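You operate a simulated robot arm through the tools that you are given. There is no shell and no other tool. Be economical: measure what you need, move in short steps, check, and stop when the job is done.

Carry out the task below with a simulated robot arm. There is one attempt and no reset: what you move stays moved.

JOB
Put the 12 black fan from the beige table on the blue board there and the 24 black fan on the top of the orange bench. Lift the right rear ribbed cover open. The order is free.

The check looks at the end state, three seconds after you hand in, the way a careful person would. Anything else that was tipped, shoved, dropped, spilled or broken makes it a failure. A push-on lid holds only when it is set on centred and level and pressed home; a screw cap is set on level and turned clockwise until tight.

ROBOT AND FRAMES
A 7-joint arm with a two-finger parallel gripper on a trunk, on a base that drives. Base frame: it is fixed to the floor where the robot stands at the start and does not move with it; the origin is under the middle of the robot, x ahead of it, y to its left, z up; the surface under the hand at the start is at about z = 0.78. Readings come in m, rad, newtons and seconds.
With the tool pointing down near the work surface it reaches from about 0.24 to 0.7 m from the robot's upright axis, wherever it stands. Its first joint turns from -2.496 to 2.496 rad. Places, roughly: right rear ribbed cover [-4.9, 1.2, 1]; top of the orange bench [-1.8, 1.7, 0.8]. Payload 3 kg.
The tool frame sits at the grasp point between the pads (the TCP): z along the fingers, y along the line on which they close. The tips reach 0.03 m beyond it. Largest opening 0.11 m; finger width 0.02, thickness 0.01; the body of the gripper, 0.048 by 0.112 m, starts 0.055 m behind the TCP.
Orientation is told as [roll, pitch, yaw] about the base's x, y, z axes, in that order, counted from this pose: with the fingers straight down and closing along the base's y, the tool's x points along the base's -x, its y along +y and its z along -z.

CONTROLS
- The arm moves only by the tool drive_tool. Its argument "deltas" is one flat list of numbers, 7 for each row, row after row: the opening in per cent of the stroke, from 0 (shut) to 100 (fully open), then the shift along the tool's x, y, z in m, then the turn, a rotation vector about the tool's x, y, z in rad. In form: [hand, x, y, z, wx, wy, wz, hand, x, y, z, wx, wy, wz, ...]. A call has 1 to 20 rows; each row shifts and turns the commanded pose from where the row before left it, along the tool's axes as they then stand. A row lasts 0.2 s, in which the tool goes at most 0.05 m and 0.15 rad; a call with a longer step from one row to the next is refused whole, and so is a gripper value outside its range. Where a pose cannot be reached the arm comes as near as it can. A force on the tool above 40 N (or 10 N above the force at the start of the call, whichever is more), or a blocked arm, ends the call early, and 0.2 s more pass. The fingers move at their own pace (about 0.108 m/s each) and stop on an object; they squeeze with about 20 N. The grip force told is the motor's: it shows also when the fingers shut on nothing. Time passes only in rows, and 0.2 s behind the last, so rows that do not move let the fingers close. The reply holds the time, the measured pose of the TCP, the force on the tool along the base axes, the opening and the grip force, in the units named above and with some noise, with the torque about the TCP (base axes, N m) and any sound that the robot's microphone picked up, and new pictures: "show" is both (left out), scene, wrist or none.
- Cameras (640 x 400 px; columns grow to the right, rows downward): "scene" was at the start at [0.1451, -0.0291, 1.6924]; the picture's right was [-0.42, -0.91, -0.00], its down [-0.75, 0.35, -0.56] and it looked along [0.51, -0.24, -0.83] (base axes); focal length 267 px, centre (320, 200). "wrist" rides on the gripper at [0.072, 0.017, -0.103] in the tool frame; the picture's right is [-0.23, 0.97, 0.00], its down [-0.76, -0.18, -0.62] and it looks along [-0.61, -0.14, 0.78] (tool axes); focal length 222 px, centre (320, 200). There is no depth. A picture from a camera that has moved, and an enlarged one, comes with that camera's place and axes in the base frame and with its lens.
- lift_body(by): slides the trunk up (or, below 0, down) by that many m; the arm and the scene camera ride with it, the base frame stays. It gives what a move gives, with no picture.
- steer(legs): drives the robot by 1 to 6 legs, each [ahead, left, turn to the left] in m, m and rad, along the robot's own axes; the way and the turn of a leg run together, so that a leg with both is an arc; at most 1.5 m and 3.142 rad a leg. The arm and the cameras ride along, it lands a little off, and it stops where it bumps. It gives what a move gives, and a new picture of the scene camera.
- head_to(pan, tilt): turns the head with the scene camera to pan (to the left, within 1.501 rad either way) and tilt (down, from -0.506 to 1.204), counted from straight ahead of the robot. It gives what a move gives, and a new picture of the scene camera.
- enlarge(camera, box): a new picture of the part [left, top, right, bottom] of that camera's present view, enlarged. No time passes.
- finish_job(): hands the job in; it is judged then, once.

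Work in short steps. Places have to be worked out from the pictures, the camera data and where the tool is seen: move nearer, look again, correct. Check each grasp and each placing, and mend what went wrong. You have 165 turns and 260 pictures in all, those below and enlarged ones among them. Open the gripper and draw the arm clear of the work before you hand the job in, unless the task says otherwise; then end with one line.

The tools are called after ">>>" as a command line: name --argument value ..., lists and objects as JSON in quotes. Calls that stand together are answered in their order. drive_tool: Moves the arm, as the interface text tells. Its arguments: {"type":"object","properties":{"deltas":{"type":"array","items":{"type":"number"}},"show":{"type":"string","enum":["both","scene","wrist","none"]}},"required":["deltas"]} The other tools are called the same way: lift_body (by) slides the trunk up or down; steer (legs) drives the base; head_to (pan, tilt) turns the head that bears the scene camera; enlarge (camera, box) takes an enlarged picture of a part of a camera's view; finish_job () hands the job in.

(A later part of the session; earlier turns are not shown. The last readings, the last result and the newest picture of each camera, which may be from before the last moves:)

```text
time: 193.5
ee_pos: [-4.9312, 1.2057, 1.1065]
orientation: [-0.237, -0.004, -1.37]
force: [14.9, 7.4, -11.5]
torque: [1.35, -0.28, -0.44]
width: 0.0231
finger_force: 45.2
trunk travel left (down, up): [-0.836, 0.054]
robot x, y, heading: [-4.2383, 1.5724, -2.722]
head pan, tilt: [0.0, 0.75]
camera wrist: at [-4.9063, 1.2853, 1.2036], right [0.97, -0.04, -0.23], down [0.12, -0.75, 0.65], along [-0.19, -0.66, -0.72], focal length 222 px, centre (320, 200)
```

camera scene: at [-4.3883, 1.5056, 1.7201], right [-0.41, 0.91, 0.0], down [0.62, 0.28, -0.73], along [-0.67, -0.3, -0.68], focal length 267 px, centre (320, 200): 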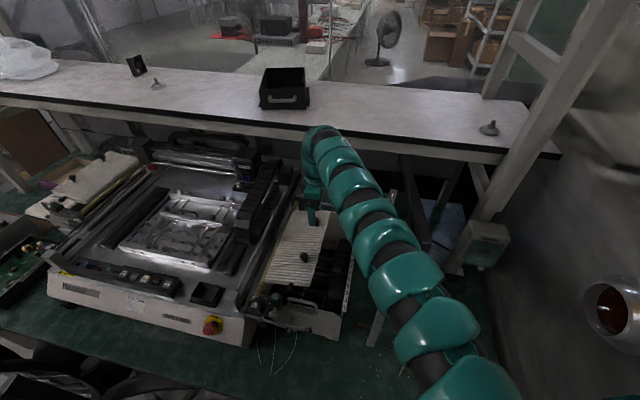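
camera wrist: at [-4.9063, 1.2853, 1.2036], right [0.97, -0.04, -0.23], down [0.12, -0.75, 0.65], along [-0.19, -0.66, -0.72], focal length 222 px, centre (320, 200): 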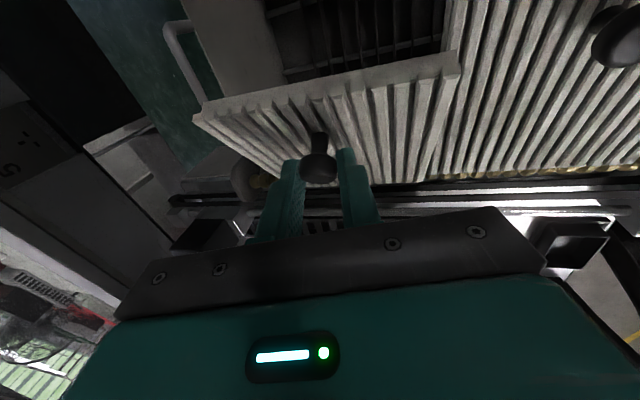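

Forces modest; the panel is ~25° up. Continue the arc.

>>> drive_tool --deltas '[5, -0.0085, 0.001, -0.0071, 0.01, 0, 0, 5, -0.0091, 0, -0.0063, 0.01, 0, 0, 5, -0.0097, 0, -0.0055, 0.02, 0, 0, 5, -0.0101, 0, -0.0046, 0.02, 0, 0]' --show "wrist"

```text
time: 194.5
ee_pos: [-4.9215, 1.1696, 1.1303]
orientation: [-0.3, -0.008, -1.371]
force: [-6.1, 5.7, -6.3]
torque: [1.32, 0.36, -0.23]
width: 0.0229
finger_force: 45.8
trunk travel left (down, up): [-0.836, 0.054]
robot x, y, heading: [-4.2345, 1.5723, -2.72]
head pan, tilt: [0.0, 0.75]
camera wrist: at [-4.8909, 1.2499, 1.2235], right [0.96, -0.04, -0.29], down [0.17, -0.74, 0.65], along [-0.24, -0.67, -0.7], focal length 222 px, centre (320, 200)
```

wrist: 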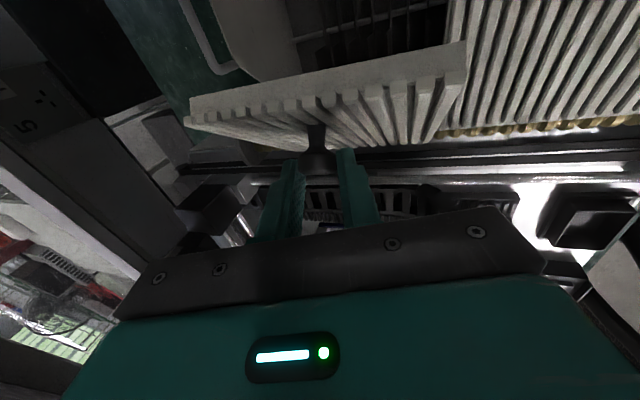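

Circle fit: hinge ~0.117 m inward at z≈1.014, R≈0.126; panel at ~46°. Continue.

>>> drive_tool --deltas '[5, -0.0103, -0.001, -0.0036, 0.02, 0, 0, 5, -0.0106, -0.0008, -0.0027, 0.02, 0, 0, 5, -0.0108, -0.0005, -0.0018, 0.02, 0, 0, 5, -0.011, -0.0003, -0.001, 0.02, 0, 0]' --show "wrist"

```text
time: 195.5
ee_pos: [-4.9101, 1.1279, 1.1394]
orientation: [-0.38, -0.007, -1.372]
force: [-14.4, 3.4, 5.0]
torque: [0.72, 0.45, -0.46]
width: 0.0219
finger_force: 45.0
trunk travel left (down, up): [-0.836, 0.054]
robot x, y, heading: [-4.2353, 1.5718, -2.721]
head pan, tilt: [0.0, 0.75]
camera wrist: at [-4.8734, 1.2103, 1.2292], right [0.93, -0.05, -0.36], down [0.21, -0.73, 0.65], along [-0.29, -0.68, -0.67], focal length 222 px, centre (320, 200)
```

wrist: 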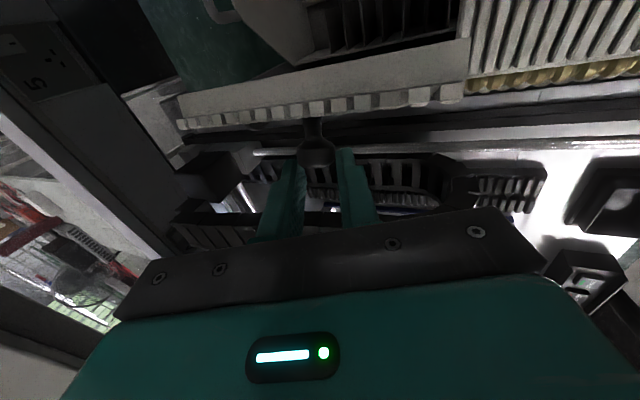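

~66° open. Relieve sideways load and keep going past vertical.

>>> drive_tool --deltas '[5, -0.011, -0.001, 0.0004, 0.025, 0, 0, 5, -0.0109, -0.0005, 0.0012, 0.025, 0, 0, 5, -0.0107, 0, 0.0021, 0.025, 0, 0, 5, -0.0105, 0, 0.003, 0.025, 0, 0]' --show "both"

```text
time: 196.5
ee_pos: [-4.8976, 1.0877, 1.1336]
orientation: [-0.478, -0.007, -1.369]
force: [0.2, -0.5, 0.3]
torque: [-0.01, 0.02, 0.01]
width: 0.0056
finger_force: 0.1
out of reach, approached as far as the arm can: row 4
trunk travel left (down, up): [-0.836, 0.054]
robot x, y, heading: [-4.2381, 1.5731, -2.72]
head pan, tilt: [0.0, 0.75]
camera scene: at [-4.3853, 1.5072, 1.7205], right [-0.41, 0.91, 0.0], down [0.62, 0.28, -0.73], along [-0.67, -0.3, -0.68], focal length 267 px, centre (320, 200)
camera wrist: at [-4.8528, 1.1717, 1.2182], right [0.89, -0.05, -0.45], down [0.28, -0.72, 0.64], along [-0.35, -0.7, -0.62], focal length 222 px, centre (320, 200)
```

scene: 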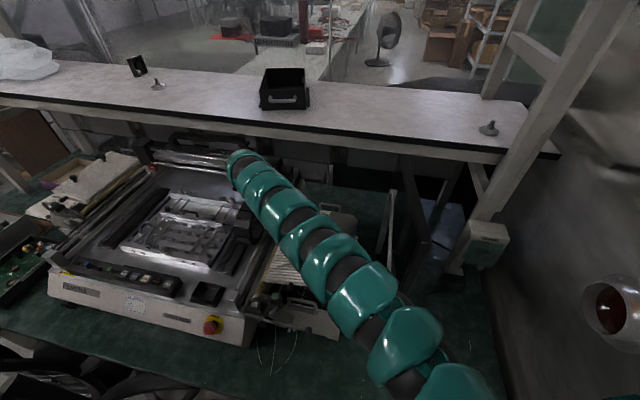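
wrist: 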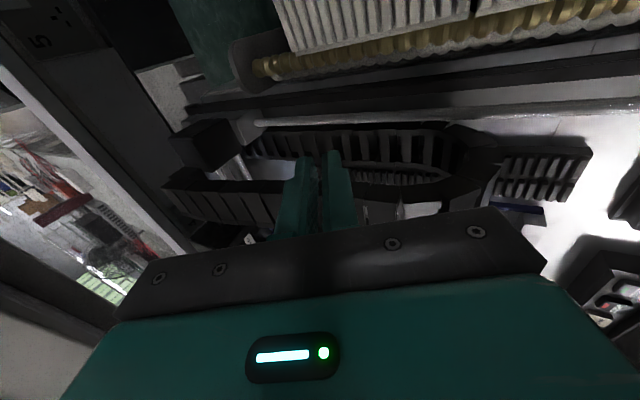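

The knob slipped out near 75° and the panel fell shut; tool tilt and side drift likely squeezed it out. I retract upward and back over the knob, untilting, then I'll bring the base closer for a cleaner arc.

>>> drive_tool --deltas '[30, 0.01, -0.01, -0.018, 0, 0, 0, 30, 0.02, 0, 0, -0.08, 0, 0, 60, 0.025, 0, 0, -0.08, 0, 0, 60, 0.025, 0, 0, -0.08, 0, 0, 60, 0.025, 0, 0, -0.09, 0, 0, 60, 0, 0, 0, 0, 0, 0.034]' --show "both"

```text
time: 197.9
ee_pos: [-4.9198, 1.192, 1.1543]
orientation: [-0.147, -0.01, -1.403]
force: [0.6, -0.3, 0.4]
torque: [0.0, 0.03, 0.01]
width: 0.066
finger_force: 0.0
trunk travel left (down, up): [-0.836, 0.054]
robot x, y, heading: [-4.2372, 1.57, -2.72]
head pan, tilt: [0.0, 0.75]
camera scene: at [-4.3847, 1.5061, 1.7205], right [-0.41, 0.91, 0.0], down [0.62, 0.28, -0.73], along [-0.67, -0.3, -0.68], focal length 267 px, centre (320, 200)
camera wrist: at [-4.9019, 1.2696, 1.2534], right [0.99, -0.06, -0.14], down [0.04, -0.76, 0.65], along [-0.15, -0.65, -0.75], focal length 222 px, centre (320, 200)
```

scene: 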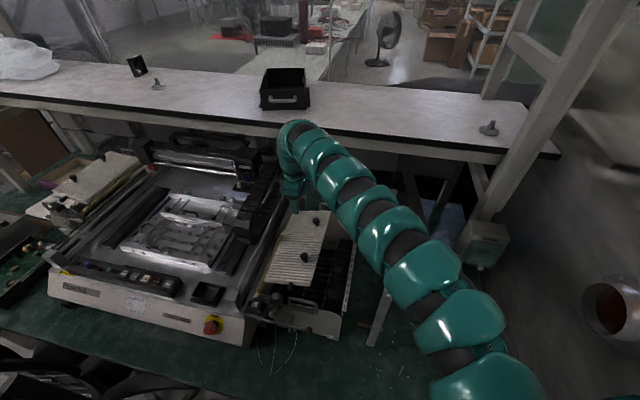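
wrist: 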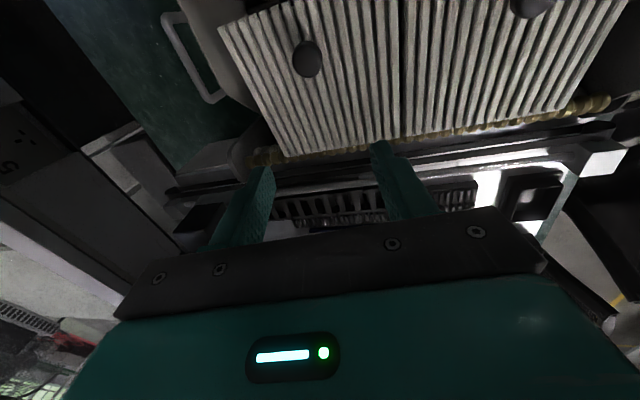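

Panel is back shut, intact. Before moving the base closer I check the upper beam relative to the head.

>>> head_to --pan 0.0 --tilt 0.1

```text
time: 198.9
ee_pos: [-4.9214, 1.1927, 1.1539]
orientation: [-0.149, -0.012, -1.404]
force: [0.3, -0.1, -0.2]
torque: [-0.02, 0.0, 0.01]
width: 0.066
finger_force: 0.0
trunk travel left (down, up): [-0.836, 0.054]
robot x, y, heading: [-4.2347, 1.5673, -2.717]
head pan, tilt: [0.0, 0.099]
camera scene: at [-4.3939, 1.5031, 1.7794], right [-0.41, 0.91, 0.0], down [0.09, 0.04, -0.99], along [-0.91, -0.41, -0.1], focal length 267 px, centre (320, 200)
```

scene: 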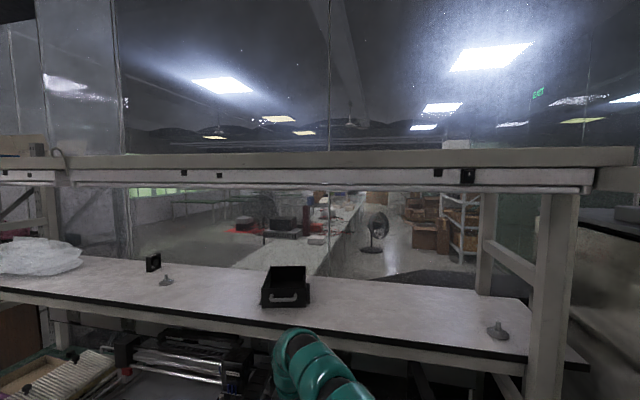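

The beam is well ahead of the head (~0.7 m), so no conflict. I drive 0.08 m ahead and raise the trunk 0.045, giving reach margin with little tilt.

>>> lift_body --by 0.045

>>> drive_tool --deltas '[60, 0, 0.04, 0, 0, 0, 0, 60, 0, 0.03, 0, 0, 0, 0, 60, 0, 0, 0, 0, 0, 0]' --show "none"

>>> steer --legs '[[0.08, 0, 0]]'

>>> drive_tool --deltas '[60, 0, 0, 0, 0, 0, 0]' --show "wrist"

```text
time: 199.8
ee_pos: [-4.9209, 1.1922, 1.199]
orientation: [-0.147, -0.011, -1.403]
force: [0.1, -1.0, -1.0]
torque: [0.03, 0.03, -0.01]
width: 0.0657
finger_force: 0.1
trunk travel left (down, up): [-0.881, 0.009]
robot x, y, heading: [-4.2366, 1.5754, -2.719]
head pan, tilt: [0.0, 0.099]
```

```text
time: 200.6
ee_pos: [-4.8537, 1.2032, 1.1896]
orientation: [-0.148, -0.012, -1.405]
force: [-0.7, -0.2, -0.6]
torque: [-0.02, -0.03, 0.03]
width: 0.066
finger_force: 0.0
trunk travel left (down, up): [-0.881, 0.009]
robot x, y, heading: [-4.2403, 1.5726, -2.719]
head pan, tilt: [0.0, 0.099]
```

```text
time: 201.7
ee_pos: [-4.9272, 1.1692, 1.19]
orientation: [-0.147, -0.01, -1.403]
force: [-0.7, 0.2, 0.2]
torque: [0.03, -0.04, 0.0]
width: 0.0658
finger_force: 0.0
trunk travel left (down, up): [-0.881, 0.009]
robot x, y, heading: [-4.3129, 1.5367, -2.718]
head pan, tilt: [0.0, 0.099]
camera scene: at [-4.4695, 1.4691, 1.8243], right [-0.41, 0.91, 0.0], down [0.09, 0.04, -0.99], along [-0.91, -0.41, -0.1], focal length 267 px, centre (320, 200)
```

scene: 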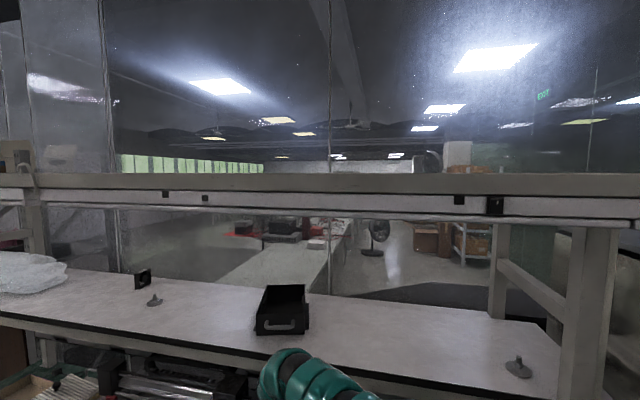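

```text
time: 202.1
ee_pos: [-4.9265, 1.1706, 1.191]
orientation: [-0.149, -0.01, -1.404]
force: [-0.5, -0.7, -0.5]
torque: [-0.04, 0.03, -0.01]
width: 0.0661
finger_force: 0.0
trunk travel left (down, up): [-0.881, 0.009]
robot x, y, heading: [-4.3123, 1.5387, -2.72]
head pan, tilt: [0.0, 0.099]
camera wrist: at [-4.9073, 1.2486, 1.2895], right [0.99, -0.07, -0.14], down [0.04, -0.76, 0.65], along [-0.15, -0.65, -0.75], focal length 222 px, centre (320, 200)
```

wrist: 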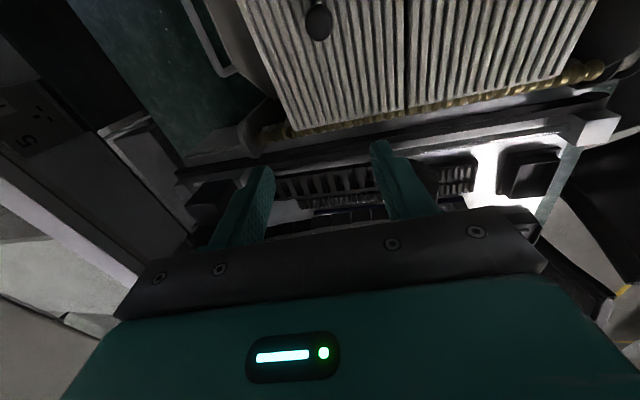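

Base in place. I move over the knob (stopping ~4 cm above grip height) and check alignment.

>>> drive_tool --deltas '[60, 0.035, 0.008, 0, 0, 0, 0, 60, 0.0347, 0.0091, 0, 0, 0, 0, 60, 0, 0, 0.04, 0, 0, 0, 60, 0, 0, 0.045, 0, 0, 0, 60, 0, 0, 0, 0, 0, 0]' --show "none"

>>> enlarge --camera "wrist" --box '[200, 80, 480, 240]'

```text
time: 203.3
ee_pos: [-4.9575, 1.2093, 1.1053]
orientation: [-0.15, -0.011, -1.403]
force: [0.3, -0.6, 0.3]
torque: [-0.01, 0.04, 0.02]
width: 0.0657
finger_force: 0.0
out of reach, approached as far as the arm can: row 1, 2
trunk travel left (down, up): [-0.881, 0.009]
robot x, y, heading: [-4.3096, 1.5378, -2.716]
head pan, tilt: [0.0, 0.099]
```

```text
2.29 times, centred on (340, 160) of wrist
camera zoom: at [-4.9386, 1.2873, 1.204], right [0.99, -0.07, -0.14], down [0.04, -0.76, 0.65], along [-0.15, -0.65, -0.75], focal length 508 px, centre (274, 291)
```

zoom: 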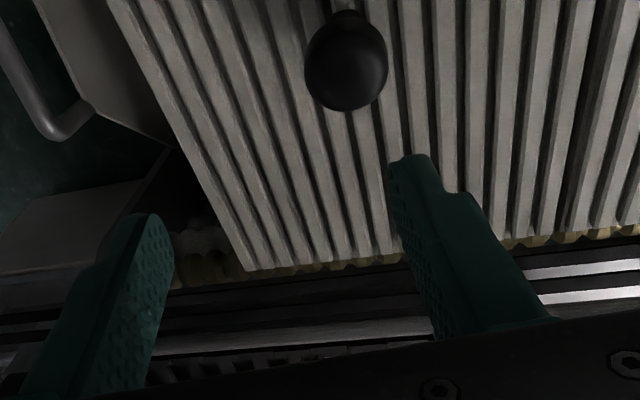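

I descend a bit more and correct the lateral position.

>>> drive_tool --deltas '[60, 0, 0, 0.016, 0, 0, 0, 60, 0.0132, 0.0141, 0, 0, 0, 0, 60, 0.0132, 0.0141, 0, 0, 0, 0, 60, 0, 0, 0, 0, 0, 0]' --show "none"

>>> enlarge --camera "wrist" --box '[200, 80, 480, 240]'

```text
time: 204.3
ee_pos: [-4.9365, 1.239, 1.0828]
orientation: [-0.147, -0.011, -1.404]
force: [-0.3, 0.0, 0.3]
torque: [0.01, 0.0, -0.01]
width: 0.066
finger_force: 0.0
trunk travel left (down, up): [-0.881, 0.009]
robot x, y, heading: [-4.3128, 1.5385, -2.728]
head pan, tilt: [0.0, 0.099]
```

```text
2.29 times, centred on (340, 160) of wrist
camera zoom: at [-4.9172, 1.3162, 1.1819], right [0.99, -0.07, -0.14], down [0.04, -0.76, 0.65], along [-0.15, -0.65, -0.75], focal length 508 px, centre (274, 291)
```

zoom: 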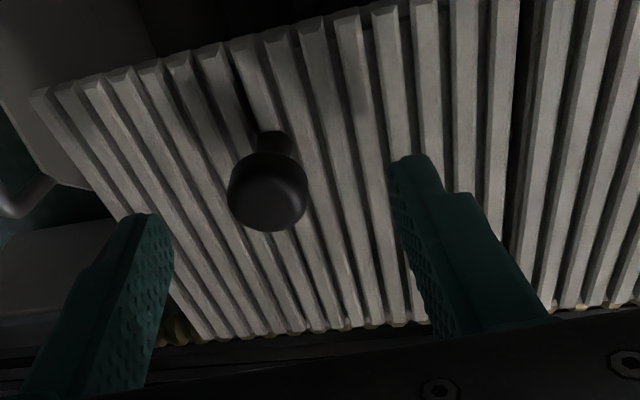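

Aligned. Narrow the fingers, descend to z≈1.060 and grip.

>>> drive_tool --deltas '[38, 0, -0.003, 0.01, 0, 0, 0, 38, 0, 0, 0.007, 0, 0, 0, 38, 0, 0, 0.005, 0, 0, 0, 5, 0, 0, 0, 0, 0, 0, 5, 0, 0, 0, 0, 0, 0, 5, 0, 0, 0, 0, 0, 0]' --show "none"

>>> enlarge --camera "wrist" --box '[200, 80, 480, 240]'

```text
time: 205.7
ee_pos: [-4.9394, 1.238, 1.0613]
orientation: [-0.148, -0.01, -1.404]
force: [5.1, 0.6, -2.8]
torque: [0.37, 0.11, -0.07]
width: 0.0229
finger_force: 44.8
trunk travel left (down, up): [-0.881, 0.009]
robot x, y, heading: [-4.3117, 1.5418, -2.718]
head pan, tilt: [0.0, 0.099]
```

```text
2.29 times, centred on (340, 160) of wrist
camera zoom: at [-4.9211, 1.3155, 1.1615], right [0.99, -0.06, -0.14], down [0.04, -0.76, 0.65], along [-0.15, -0.65, -0.75], focal length 508 px, centre (274, 291)
```

zoom: 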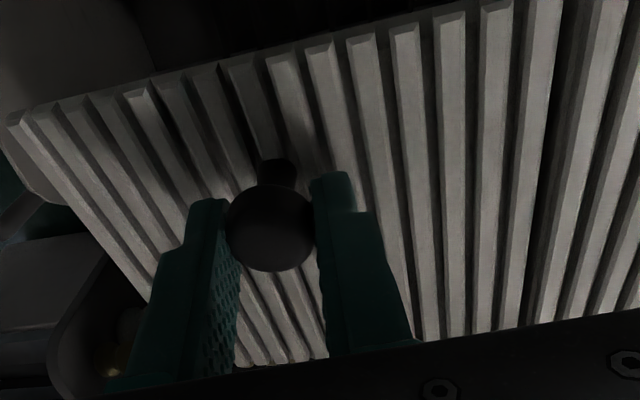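

Good grip again. Arc with constant tilt: first 20°.

>>> drive_tool --deltas '[5, -0.0045, -0.0005, -0.0099, 0, 0, 0, 5, -0.0053, -0.0014, -0.0095, 0, 0, 0, 5, -0.0062, -0.0013, -0.009, 0, 0, 0, 5, -0.0069, -0.0013, -0.0084, 0, 0, 0]' --show "none"

```text
time: 206.7
ee_pos: [-4.9345, 1.2158, 1.0995]
orientation: [-0.148, -0.009, -1.403]
force: [11.1, 4.0, -12.0]
torque: [1.06, -0.02, -0.17]
width: 0.0227
finger_force: 44.3
trunk travel left (down, up): [-0.881, 0.009]
robot x, y, heading: [-4.3082, 1.5394, -2.719]
head pan, tilt: [0.0, 0.099]
```

Holding. Next 20°.

>>> drive_tool --deltas '[5, -0.0076, 0.0008, -0.0078, 0, 0, 0, 5, -0.0083, -0.0005, -0.0071, 0, 0, 0, 5, -0.0089, -0.001, -0.0064, 0, 0, 0, 5, -0.0094, -0.0008, -0.0056, 0, 0, 0]' --show "wrist"

```text
time: 207.7
ee_pos: [-4.9278, 1.1844, 1.1272]
orientation: [-0.148, -0.01, -1.404]
force: [10.6, 12.7, -4.0]
torque: [1.52, -0.12, -0.1]
width: 0.0232
finger_force: 44.6
trunk travel left (down, up): [-0.881, 0.009]
robot x, y, heading: [-4.3123, 1.54, -2.718]
head pan, tilt: [0.0, 0.099]
camera wrist: at [-4.9089, 1.2624, 1.2268], right [0.99, -0.07, -0.14], down [0.04, -0.76, 0.65], along [-0.15, -0.65, -0.75], focal length 222 px, centre (320, 200)
```

wrist: 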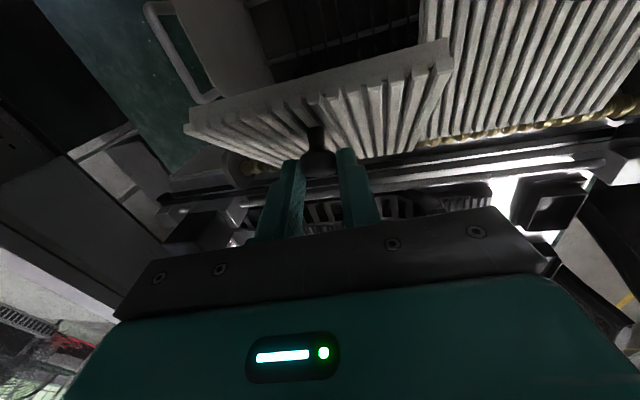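

Tracking well (~40°). Next 20°.

>>> drive_tool --deltas '[5, -0.0099, 0.0012, -0.0047, 0, 0, 0, 5, -0.0103, 0, -0.0039, 0, 0, 0, 5, -0.0106, -0.0004, -0.003, 0, 0, 0, 5, -0.0108, -0.0003, -0.0021, 0, 0, 0]' --show "wrist"

```text
time: 208.7
ee_pos: [-4.9197, 1.1436, 1.1415]
orientation: [-0.149, -0.013, -1.403]
force: [-7.8, 6.4, 3.0]
torque: [0.92, 0.44, -0.08]
width: 0.0231
finger_force: 45.0
trunk travel left (down, up): [-0.881, 0.009]
robot x, y, heading: [-4.3129, 1.5347, -2.715]
head pan, tilt: [0.0, 0.099]
camera wrist: at [-4.9006, 1.2213, 1.2402], right [0.99, -0.07, -0.14], down [0.04, -0.76, 0.65], along [-0.15, -0.65, -0.74], focal length 222 px, centre (320, 200)
```

wrist: 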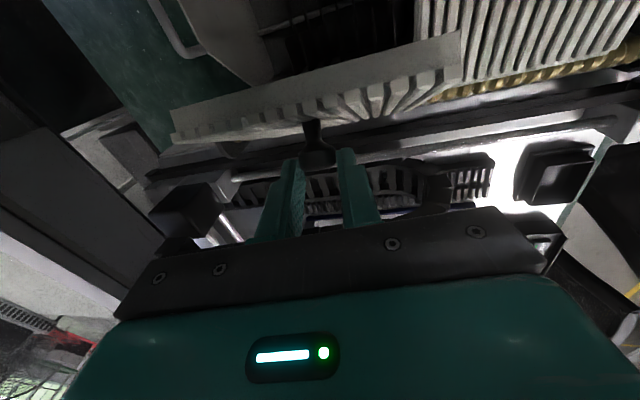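

The knob has crept toward the fingertips: its true circle is smaller (R≈0.108, hinge at z≈1.003). I re-seat the fingers by sliding down and slightly outward while gripped.

>>> drive_tool --deltas '[5, 0.003, 0.001, 0.006, 0, 0, 0, 5, 0.003, 0.001, 0.006, 0, 0, 0, 5, 0, 0, 0, 0, 0, 0]' --show "wrist"

>>> enlarge --camera "wrist" --box '[200, 80, 480, 240]'

```text
time: 209.3
ee_pos: [-4.9203, 1.148, 1.1352]
orientation: [-0.16, -0.018, -1.406]
force: [6.8, 10.6, 15.5]
torque: [0.86, -0.16, -0.19]
width: 0.0228
finger_force: 45.5
trunk travel left (down, up): [-0.881, 0.009]
robot x, y, heading: [-4.3108, 1.5424, -2.717]
head pan, tilt: [0.0, 0.099]
stopped in row 3: the force on the tool passed its limit at 56 N (the readings are from after the stop); the commanded pose is now the measured one
camera wrist: at [-4.9009, 1.2271, 1.2342], right [0.99, -0.07, -0.15], down [0.05, -0.75, 0.66], along [-0.16, -0.66, -0.74], focal length 222 px, centre (320, 200)
```

wrist: 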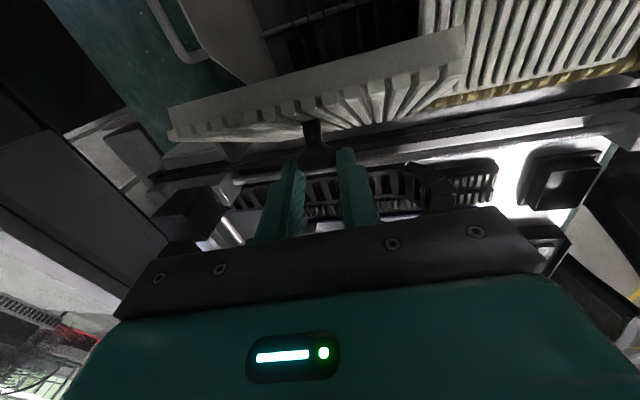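

```text
2.29 times, centred on (340, 160) of wrist
camera zoom: at [-4.9009, 1.2271, 1.2342], right [0.99, -0.07, -0.15], down [0.05, -0.75, 0.66], along [-0.16, -0.66, -0.74], focal length 508 px, centre (274, 291)
```

zoom: 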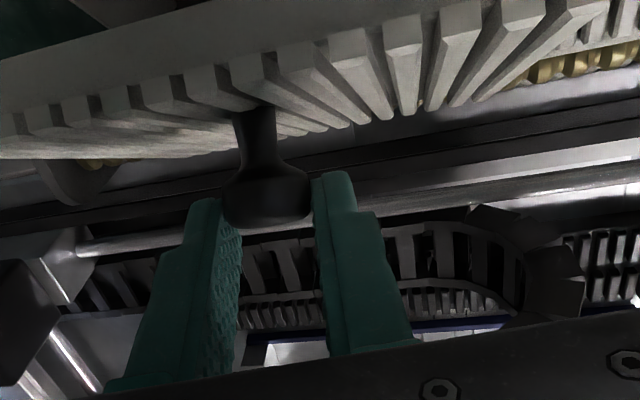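

The knob is in fact still firmly held between the tips. I continue the arc in shorter calls.

>>> drive_tool --deltas '[5, -0.009, 0, -0.004, 0, 0, 0, 5, -0.01, -0.0005, -0.0025, 0, 0, 0, 5, 0, 0, 0, 0, 0, 0]' --show "none"

>>> enlarge --camera "wrist" --box '[200, 80, 480, 240]'

```text
time: 210.1
ee_pos: [-4.9169, 1.1292, 1.1382]
orientation: [-0.156, -0.018, -1.404]
force: [8.5, 8.3, -9.2]
torque: [0.91, -0.05, -0.22]
width: 0.0212
finger_force: 44.5
trunk travel left (down, up): [-0.881, 0.009]
robot x, y, heading: [-4.3079, 1.5382, -2.714]
head pan, tilt: [0.0, 0.099]
```

```text
2.29 times, centred on (340, 160) of wrist
camera zoom: at [-4.8983, 1.2071, 1.2366], right [0.99, -0.07, -0.15], down [0.05, -0.75, 0.66], along [-0.15, -0.65, -0.74], focal length 508 px, centre (274, 291)
```

zoom: 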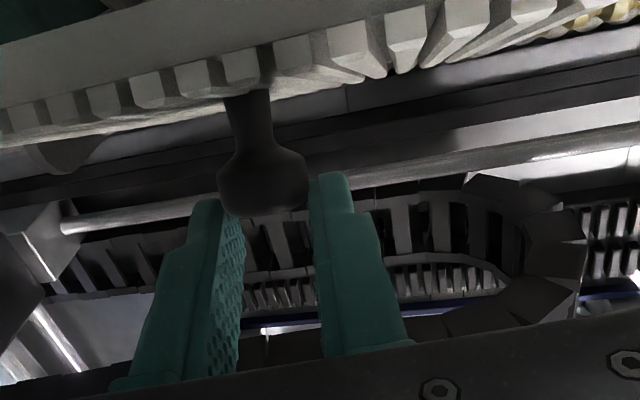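

The head is near slipping at the tips; I press down 4 mm to seat deeper and check.

>>> drive_tool --deltas '[0, 0.002, 0.001, 0.004, 0, 0, 0, 0, 0.001, 0, 0.003, 0, 0, 0, 0, 0, 0, 0, 0, 0, 0]' --show "none"

>>> enlarge --camera "wrist" --box '[200, 80, 480, 240]'

```text
time: 210.9
ee_pos: [-4.9176, 1.1297, 1.1362]
orientation: [-0.164, -0.02, -1.402]
force: [3.5, -2.4, 32.9]
torque: [-0.46, -0.07, 0.05]
width: 0.0214
finger_force: 45.1
trunk travel left (down, up): [-0.881, 0.009]
robot x, y, heading: [-4.3107, 1.5393, -2.723]
head pan, tilt: [0.0, 0.099]
```

```text
2.29 times, centred on (340, 160) of wrist
camera zoom: at [-4.8976, 1.2094, 1.235], right [0.99, -0.07, -0.16], down [0.05, -0.75, 0.66], along [-0.16, -0.66, -0.73], focal length 508 px, centre (274, 291)
```

zoom: 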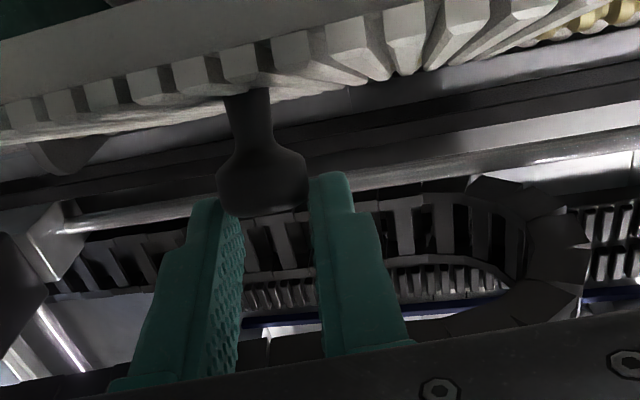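

I estimate the panel is now ~72° from horizontal with the true hinge near V-offset 0.115 m/z 0.993. I ease the downward load and continue inward gently, nearly horizontally.

>>> drive_tool --deltas '[0, -0.006, 0, -0.003, 0, 0, 0, 0, -0.008, -0.0005, 0, 0, 0, 0, 0, 0, 0, 0, 0, 0, 0]' --show "none"

>>> enlarge --camera "wrist" --box '[200, 80, 480, 240]'

```text
time: 211.7
ee_pos: [-4.9176, 1.1194, 1.1356]
orientation: [-0.158, -0.017, -1.406]
force: [6.0, 8.3, 4.8]
torque: [1.09, 0.07, -0.18]
width: 0.0196
finger_force: 44.8
trunk travel left (down, up): [-0.881, 0.009]
robot x, y, heading: [-4.3113, 1.5415, -2.716]
head pan, tilt: [0.0, 0.099]
```

```text
2.29 times, centred on (340, 160) of wrist
camera zoom: at [-4.8966, 1.1976, 1.2346], right [0.99, -0.07, -0.15], down [0.05, -0.75, 0.66], along [-0.16, -0.65, -0.74], focal length 508 px, centre (274, 291)
```

zoom: 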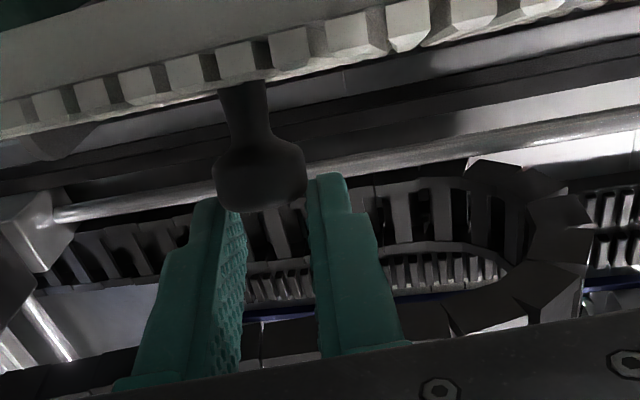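

The head is about to pop out of the pads' edge. Rather than drop it, I lower the panel back along the corrected circle, then regrip with an outward offset and follow the true arc.

>>> drive_tool --deltas '[0, 0.0135, 0.0005, 0.0014, 0, 0, 0, 0, 0.0133, 0.0005, 0.0028, 0, 0, 0, 0, 0.0129, 0.0007, 0.0042, 0, 0, 0, 0, 0.0124, 0.0008, 0.0055, 0, 0, 0, 0, 0.0118, 0.001, 0.0067, 0, 0, 0, 0, 0.011, 0.0012, 0.0079, 0, 0, 0, 0, 0.0101, 0.0013, 0.009, 0, 0, 0, 0, 0.0091, 0.0015, 0.01, 0, 0, 0, 0, 0.008, 0.0016, 0.0105, 0, 0, 0]' --show "none"

>>> enlarge --camera "wrist" --box '[200, 80, 480, 240]'

```text
time: 213.7
ee_pos: [-4.9347, 1.2171, 1.0761]
orientation: [-0.16, -0.019, -1.403]
force: [1.0, 0.5, 0.3]
torque: [-0.03, -0.03, 0.01]
width: 0.0
finger_force: 37.5
trunk travel left (down, up): [-0.881, 0.009]
robot x, y, heading: [-4.3105, 1.5399, -2.719]
head pan, tilt: [0.0, 0.099]
```

```text
2.29 times, centred on (340, 160) of wrist
camera zoom: at [-4.9155, 1.2951, 1.1739], right [0.99, -0.07, -0.15], down [0.05, -0.75, 0.66], along [-0.16, -0.66, -0.74], focal length 508 px, centre (274, 291)
```

zoom: 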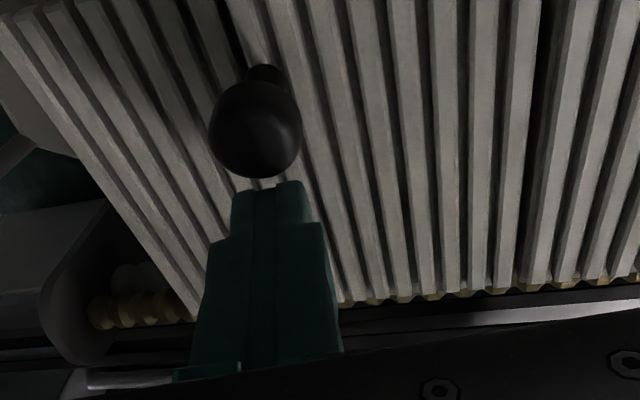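

It slipped and is shut again. Better plan: start with the wrist leaned outward and co-rotate inward during the arc, so the knob barely pivots in the pads. First rise, shift outward, open, and lean the tool.

>>> drive_tool --deltas '[0, 0, 0, -0.03, 0, 0, 0, 40, 0.017, 0, -0.005, 0, 0, 0, 45, 0.017, 0, 0, 0, 0, 0, 45, 0, 0, 0, 0, -0.15, 0, 45, 0, 0, 0, 0, -0.15, 0, 45, 0, 0, 0, 0, -0.1, 0, 45, 0, 0, 0, 0, 0, 0]' --show "none"

>>> enlarge --camera "wrist" --box '[200, 60, 480, 240]'

```text
time: 215.3
ee_pos: [-4.9974, 1.2381, 1.0974]
orientation: [-0.172, -0.412, -1.336]
force: [0.4, 0.8, 0.1]
torque: [-0.06, -0.04, 0.0]
width: 0.0497
finger_force: 0.1
out of reach, approached as far as the arm can: row 2, 3, 4, 5
trunk travel left (down, up): [-0.881, 0.009]
robot x, y, heading: [-4.3081, 1.5405, -2.719]
head pan, tilt: [0.0, 0.099]
```

```text
2.22 times, centred on (340, 150) of wrist
camera zoom: at [-4.9885, 1.3497, 1.1598], right [1.0, -0.05, -0.06], down [0.04, -0.44, 0.9], along [-0.07, -0.9, -0.44], focal length 494 px, centre (276, 311)
```

zoom: 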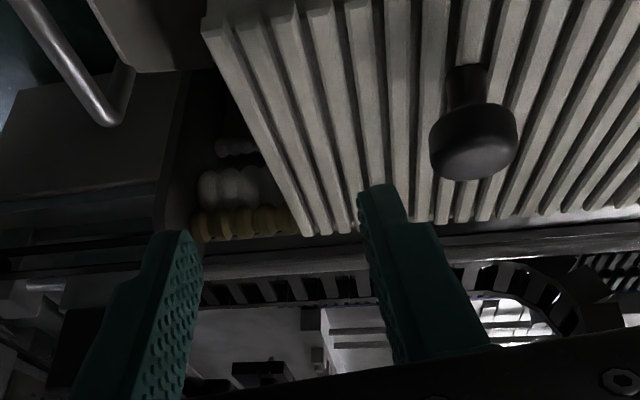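

Near-limit again. I increase the constant outward tilt to 0.3 and reduce the lean to about -0.3, then come back over the knob.

>>> drive_tool --deltas '[45, 0, 0, 0, 0.13, 0, 0, 45, 0, 0, 0, 0, 0.1, 0, 45, 0, 0.025, 0, 0, 0, 0, 45, 0, 0.025, 0, 0, 0, 0, 45, 0, 0, 0, 0, 0, 0]' --show "none"

>>> enlarge --camera "wrist" --box '[200, 60, 480, 240]'

```text
time: 216.5
ee_pos: [-4.9814, 1.2206, 1.0683]
orientation: [-0.296, -0.319, -1.369]
force: [-6.8, -2.6, 29.3]
torque: [0.41, -0.86, -0.02]
width: 0.0423
finger_force: 0.1
out of reach, approached as far as the arm can: row 1, 3, 4
trunk travel left (down, up): [-0.881, 0.009]
robot x, y, heading: [-4.3129, 1.542, -2.723]
head pan, tilt: [0.0, 0.099]
```

```text
2.22 times, centred on (340, 150) of wrist
camera zoom: at [-4.9567, 1.326, 1.1349], right [0.97, -0.11, -0.2], down [0.12, -0.51, 0.85], along [-0.2, -0.85, -0.48], focal length 494 px, centre (276, 311)
```

zoom: 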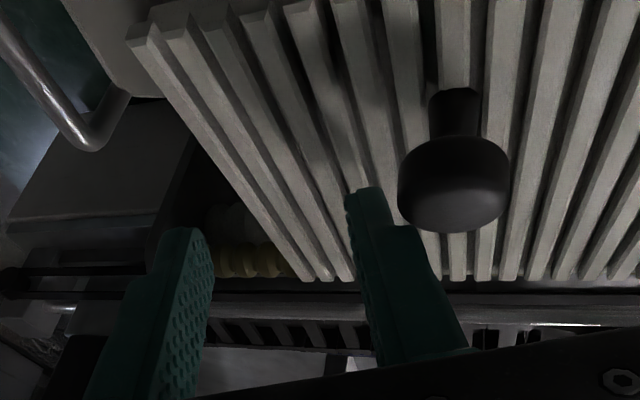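

The slip is explained by a wrong arc radius (≈1 cm radial error). I'll regrip with the plain orientation and follow the corrected circle (R 0.13, θ0 27°). First rise and restore orientation.

>>> drive_tool --deltas '[45, 0, -0.008, -0.03, 0, 0, 0, 45, 0, 0, 0, 0, 0.15, 0, 45, 0, 0, 0, 0, 0.15, 0, 45, 0, 0, 0, -0.15, 0, 0, 45, 0, 0, 0, 0, 0, 0]' --show "wrist"

```text
time: 217.7
ee_pos: [-4.9933, 1.2198, 1.0876]
orientation: [-0.128, -0.025, -1.453]
force: [1.0, -0.6, 0.5]
torque: [0.0, 0.01, -0.01]
width: 0.0493
finger_force: 0.0
out of reach, approached as far as the arm can: row 1
trunk travel left (down, up): [-0.881, 0.009]
robot x, y, heading: [-4.3126, 1.5358, -2.716]
head pan, tilt: [0.0, 0.099]
camera wrist: at [-4.9738, 1.2972, 1.1863], right [0.99, -0.12, -0.12], down [-0.01, -0.75, 0.66], along [-0.16, -0.65, -0.74], focal length 222 px, centre (320, 200)
```

wrist: 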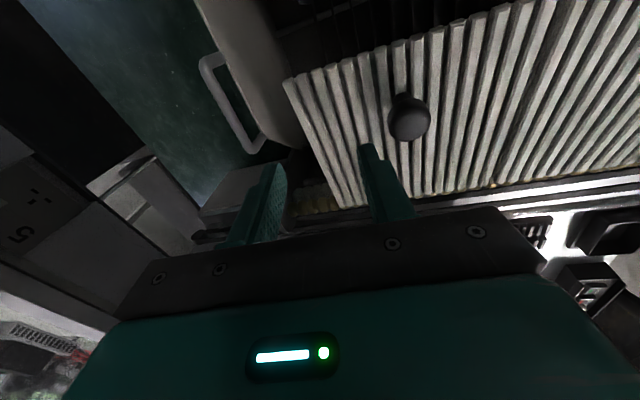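

Correct the small orientation errors and move back over the knob.

>>> drive_tool --deltas '[45, 0, 0, 0, 0.02, 0.025, -0.049, 45, 0.0047, 0.02, -0.002, 0, 0, 0, 45, 0.0047, 0.02, -0.002, 0, 0, 0, 45, 0.0047, 0.0196, -0.002, 0, 0, 0, 45, 0, 0, 0, 0, 0, 0]' --show "none"

>>> enlarge --camera "wrist" --box '[200, 80, 480, 240]'

```text
time: 218.5
ee_pos: [-4.9711, 1.2251, 1.0899]
orientation: [-0.172, -0.015, -1.404]
force: [-34.3, -22.2, -9.6]
torque: [-0.89, 1.3, -0.11]
width: 0.0319
finger_force: 0.1
trunk travel left (down, up): [-0.881, 0.009]
robot x, y, heading: [-4.3111, 1.539, -2.721]
head pan, tilt: [0.0, 0.099]
stopped in row 4: the force on the tool passed its limit at 50 N (the readings are from after the stop); the commanded pose is now the measured one
```

```text
2.29 times, centred on (340, 160) of wrist
camera zoom: at [-4.9508, 1.3034, 1.1885], right [0.98, -0.07, -0.16], down [0.06, -0.75, 0.65], along [-0.17, -0.65, -0.74], focal length 508 px, centre (274, 291)
```

zoom: 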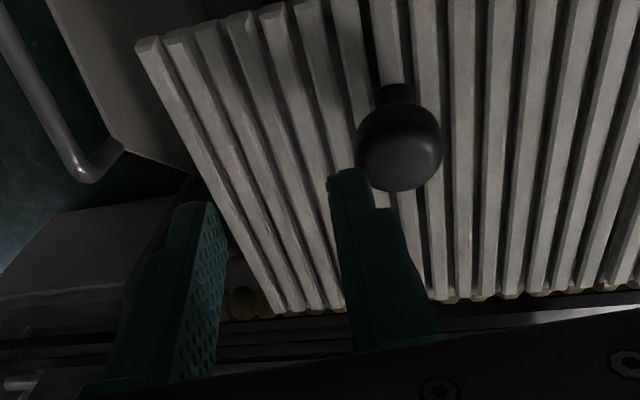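

The front finger nudged the knob. I go around: step back, shift inward, move along, then come outward so the knob passes between the fingers.

>>> drive_tool --deltas '[60, 0, -0.008, -0.003, 0, 0, 0, 60, -0.025, 0, 0, 0, 0, 0, 60, -0.02, 0, 0, 0, 0, 0, 60, 0, 0.023, 0, 0, 0, 0, 60, 0, 0.023, 0, 0, 0, 0, 60, 0, 0, 0, 0, 0, 0]' --show "none"

>>> enlarge --camera "wrist" --box '[200, 40, 480, 240]'

```text
time: 219.2
ee_pos: [-4.9827, 1.2143, 1.096]
orientation: [-0.172, 0.003, -1.418]
force: [-18.4, 6.1, 5.5]
torque: [0.45, 0.58, 0.47]
width: 0.058
finger_force: 0.0
trunk travel left (down, up): [-0.881, 0.009]
robot x, y, heading: [-4.3128, 1.5407, -2.719]
head pan, tilt: [0.0, 0.099]
stopped in row 3: the force on the tool passed its limit at 54 N (the readings are from after the stop); the commanded pose is now the measured one
```

```text
2.00 times, centred on (340, 140) of wrist
camera zoom: at [-4.9603, 1.2912, 1.1969], right [0.98, -0.08, -0.17], down [0.05, -0.77, 0.64], along [-0.18, -0.64, -0.75], focal length 444 px, centre (280, 320)
```

zoom: 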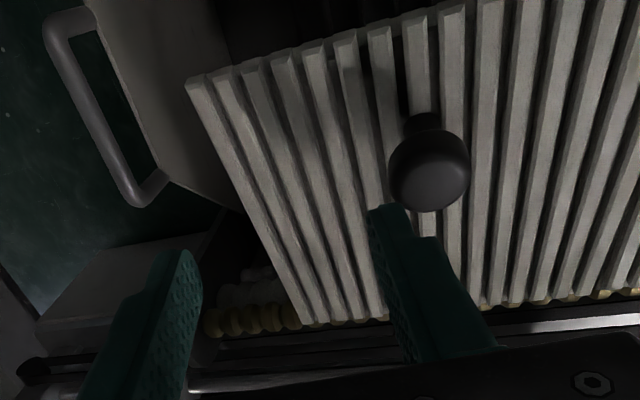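

The opening finger pressed the knob. I narrow the fingers and back away toward the rear, then look.

>>> drive_tool --deltas '[30, 0, -0.006, -0.004, 0, 0, 0, 30, 0, -0.006, -0.004, 0, 0, 0, 30, 0, 0, -0.004, 0, 0, 0]' --show "none"

>>> enlarge --camera "wrist" --box '[200, 40, 480, 240]'

```text
time: 220.0
ee_pos: [-4.9854, 1.2126, 1.1107]
orientation: [-0.168, -0.001, -1.416]
force: [-0.7, 0.3, -0.2]
torque: [0.02, 0.04, 0.01]
width: 0.0329
finger_force: 0.2
trunk travel left (down, up): [-0.881, 0.009]
robot x, y, heading: [-4.3119, 1.5366, -2.722]
head pan, tilt: [0.0, 0.099]
```

```text
2.00 times, centred on (340, 140) of wrist
camera zoom: at [-4.9643, 1.2892, 1.2109], right [0.98, -0.08, -0.16], down [0.05, -0.76, 0.64], along [-0.17, -0.64, -0.75], focal length 444 px, centre (280, 320)
```

zoom: 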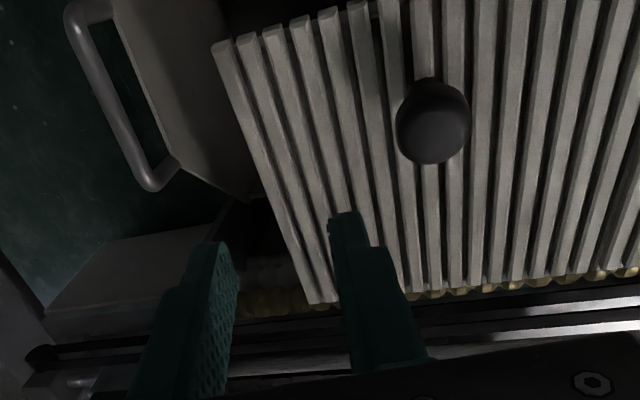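

Clear now. Go inward, descend to z≈1.087, forward past the knob's inner side, then outward with the knob between the fingers.

>>> drive_tool --deltas '[30, -0.02, 0, 0, 0, 0, 0, 30, -0.02, 0, 0, 0, 0, 0, 30, 0, 0, 0.012, 0, 0, -0.013, 30, 0, 0.004, 0.012, 0, 0, 0, 30, 0, 0.025, 0, 0, 0, 0, 30, 0, 0.025, 0, 0, 0, 0, 50, 0, 0, 0, 0, 0, 0, 50, 0, 0, 0, 0, 0, 0]' --show "none"

>>> enlarge --camera "wrist" --box '[200, 40, 480, 240]'

```text
time: 221.8
ee_pos: [-4.9307, 1.1805, 1.0767]
orientation: [-0.169, 0.003, -1.404]
force: [-0.3, -0.4, -0.5]
torque: [-0.03, 0.05, -0.01]
width: 0.0551
finger_force: 0.0
trunk travel left (down, up): [-0.881, 0.009]
robot x, y, heading: [-4.3115, 1.5437, -2.72]
head pan, tilt: [0.0, 0.099]
```

```text
2.00 times, centred on (340, 140) of wrist
camera zoom: at [-4.9099, 1.2576, 1.1766], right [0.98, -0.06, -0.16], down [0.06, -0.76, 0.64], along [-0.17, -0.64, -0.75], focal length 444 px, centre (280, 320)
```

zoom: 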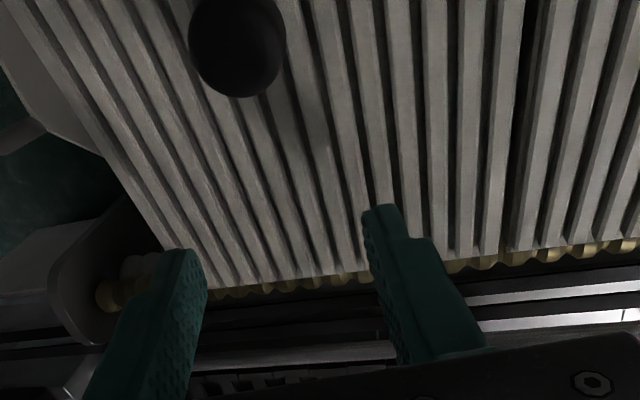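

Move outward 0.062 m so the knob enters between the fingers.

>>> drive_tool --deltas '[50, 0.021, 0.0005, 0, 0, 0, 0, 50, 0.021, 0.0005, 0, 0, 0, 0, 50, 0.0215, 0, 0, 0, 0, 0, 50, 0, 0, 0, 0, 0, 0]' --show "none"

>>> enlarge --camera "wrist" --box '[200, 80, 480, 240]'

```text
time: 222.8
ee_pos: [-4.9421, 1.2423, 1.0792]
orientation: [-0.167, 0.003, -1.401]
force: [-0.3, -0.5, 0.1]
torque: [0.01, 0.02, -0.02]
width: 0.0548
finger_force: 0.1
trunk travel left (down, up): [-0.881, 0.009]
robot x, y, heading: [-4.3112, 1.5429, -2.724]
head pan, tilt: [0.0, 0.099]
```

```text
2.29 times, centred on (340, 160) of wrist
camera zoom: at [-4.9207, 1.3189, 1.1783], right [0.98, -0.06, -0.16], down [0.06, -0.77, 0.64], along [-0.17, -0.64, -0.75], focal length 508 px, centre (274, 291)
```

zoom: 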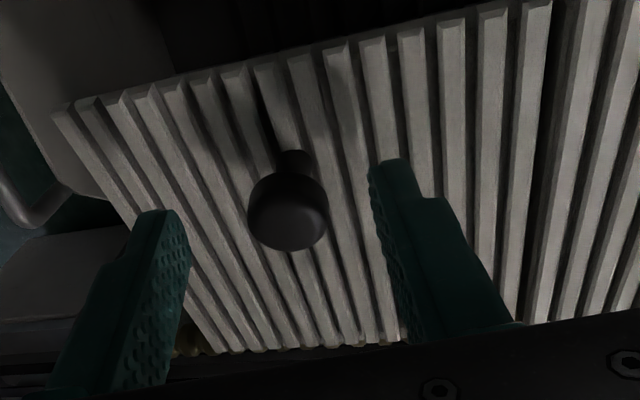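

Well placed. Descend and grip.

>>> drive_tool --deltas '[38, 0.002, 0.002, 0.01, 0, 0, 0, 38, 0, 0, 0.008, 0, 0, 0, 38, 0, 0, 0.002, 0, 0, 0, 0, 0, 0, 0, 0, 0, 0, 0, 0, 0, 0, 0, 0, 0, 0, 0, 0, 0, 0, 0, 0]' --show "none"

>>> enlarge --camera "wrist" --box '[200, 80, 480, 240]'

```text
time: 223.6
ee_pos: [-4.9406, 1.2451, 1.0603]
orientation: [-0.172, 0.0, -1.403]
force: [13.3, 2.7, 18.8]
torque: [0.66, -0.44, -0.16]
width: 0.0235
finger_force: 19.7
trunk travel left (down, up): [-0.881, 0.009]
robot x, y, heading: [-4.3084, 1.5351, -2.721]
head pan, tilt: [0.0, 0.099]
stopped in row 4: the force on the tool passed its limit at 45 N (the readings are from after the stop); the commanded pose is now the measured one
```

```text
2.29 times, centred on (340, 160) of wrist
camera zoom: at [-4.9197, 1.3218, 1.161], right [0.98, -0.06, -0.17], down [0.06, -0.76, 0.64], along [-0.17, -0.64, -0.75], focal length 508 px, centre (274, 291)
```

zoom: 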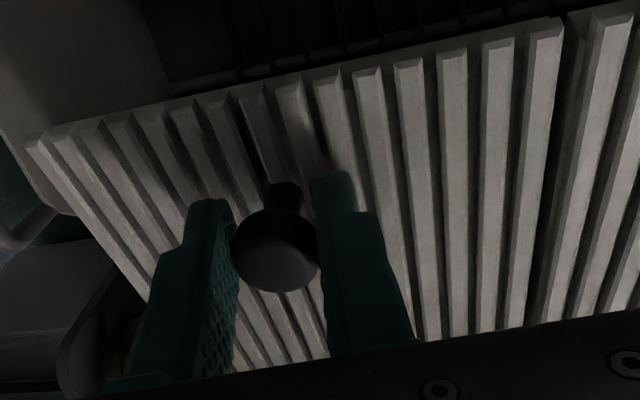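

Firm, deeper grip. Settle the grip, then first 24° of the corrected arc.

>>> drive_tool --deltas '[0, 0, 0.002, -0.001, 0, 0, 0, 0, 0, 0, 0, 0, 0, 0, 0, -0.0068, -0.002, -0.0116, 0, 0, 0, 0, -0.008, -0.0018, -0.0108, 0, 0, 0, 0, -0.0091, -0.0017, -0.0099, 0, 0, 0, 0, -0.0101, -0.0015, -0.009, 0, 0, 0]' --show "none"

>>> enlarge --camera "wrist" --box '[200, 80, 480, 240]'

```text
time: 225.0
ee_pos: [-4.9343, 1.2147, 1.1019]
orientation: [-0.168, 0.002, -1.403]
force: [5.3, 12.8, -1.1]
torque: [1.4, 0.32, -0.29]
width: 0.023
finger_force: 44.5
trunk travel left (down, up): [-0.881, 0.009]
robot x, y, heading: [-4.3151, 1.5396, -2.723]
head pan, tilt: [0.0, 0.099]
```

```text
2.29 times, centred on (340, 160) of wrist
camera zoom: at [-4.913, 1.29, 1.2022], right [0.98, -0.06, -0.16], down [0.06, -0.77, 0.64], along [-0.17, -0.64, -0.75], focal length 508 px, centre (274, 291)
```

zoom: 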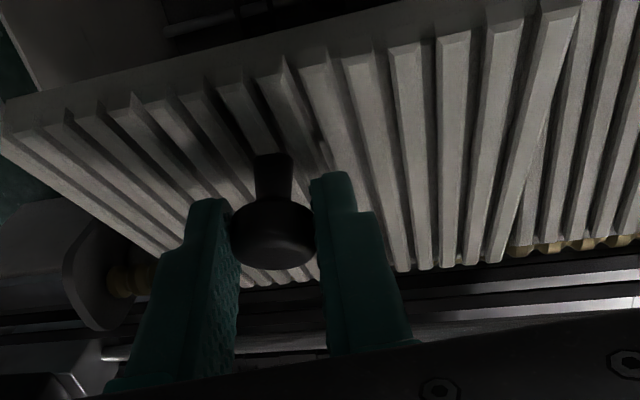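

Knob well seated. Next 24°.

>>> drive_tool --deltas '[0, -0.011, -0.0012, -0.008, 0, 0, 0, 0, -0.0118, -0.001, -0.0069, 0, 0, 0, 0, -0.0124, -0.0008, -0.0056, 0, 0, 0, 0, -0.0129, -0.0006, -0.0043, 0, 0, 0]' --show "none"

>>> enlarge --camera "wrist" --box '[200, 80, 480, 240]'

```text
time: 226.0
ee_pos: [-4.9258, 1.1655, 1.1278]
orientation: [-0.171, 0.001, -1.404]
force: [7.8, 11.9, 3.2]
torque: [1.32, 0.12, -0.25]
width: 0.0233
finger_force: 45.0
trunk travel left (down, up): [-0.881, 0.009]
robot x, y, heading: [-4.3096, 1.5448, -2.726]
head pan, tilt: [0.0, 0.099]
```

```text
2.29 times, centred on (340, 160) of wrist
camera zoom: at [-4.9036, 1.2417, 1.2274], right [0.98, -0.06, -0.17], down [0.06, -0.76, 0.64], along [-0.17, -0.64, -0.75], focal length 508 px, centre (274, 291)
```

zoom: 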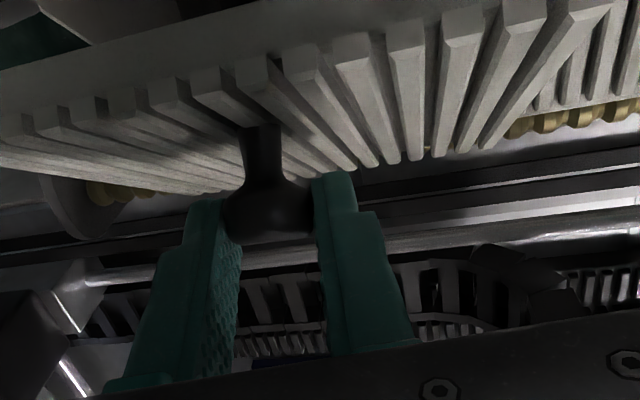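

Still firm at ~48°. Continue over the top.

>>> drive_tool --deltas '[0, -0.0133, 0.001, -0.0028, 0, 0, 0, 0, -0.0135, 0, -0.0014, 0, 0, 0, 0, -0.0136, 0, 0.0003, 0, 0, 0]' --show "none"

>>> enlarge --camera "wrist" --box '[200, 80, 480, 240]'

```text
time: 226.8
ee_pos: [-4.9163, 1.123, 1.1325]
orientation: [-0.173, -0.001, -1.401]
force: [3.9, 6.5, 6.9]
torque: [0.73, 0.12, -0.24]
width: 0.0212
finger_force: 45.2
trunk travel left (down, up): [-0.881, 0.009]
robot x, y, heading: [-4.311, 1.5394, -2.721]
head pan, tilt: [0.0, 0.099]
```

```text
2.29 times, centred on (340, 160) of wrist
camera zoom: at [-4.8959, 1.2006, 1.2321], right [0.98, -0.06, -0.17], down [0.06, -0.76, 0.64], along [-0.17, -0.64, -0.75], focal length 508 px, centre (274, 291)
```

zoom: 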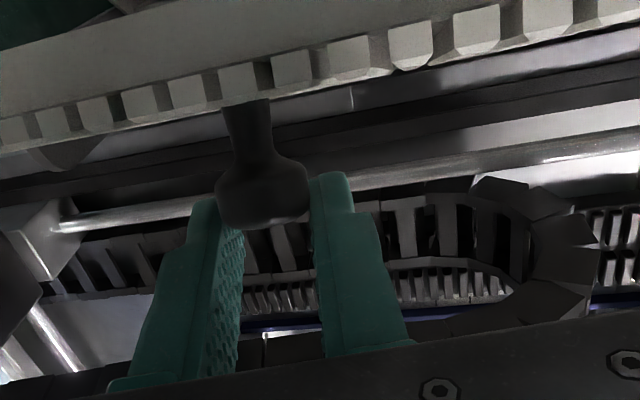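

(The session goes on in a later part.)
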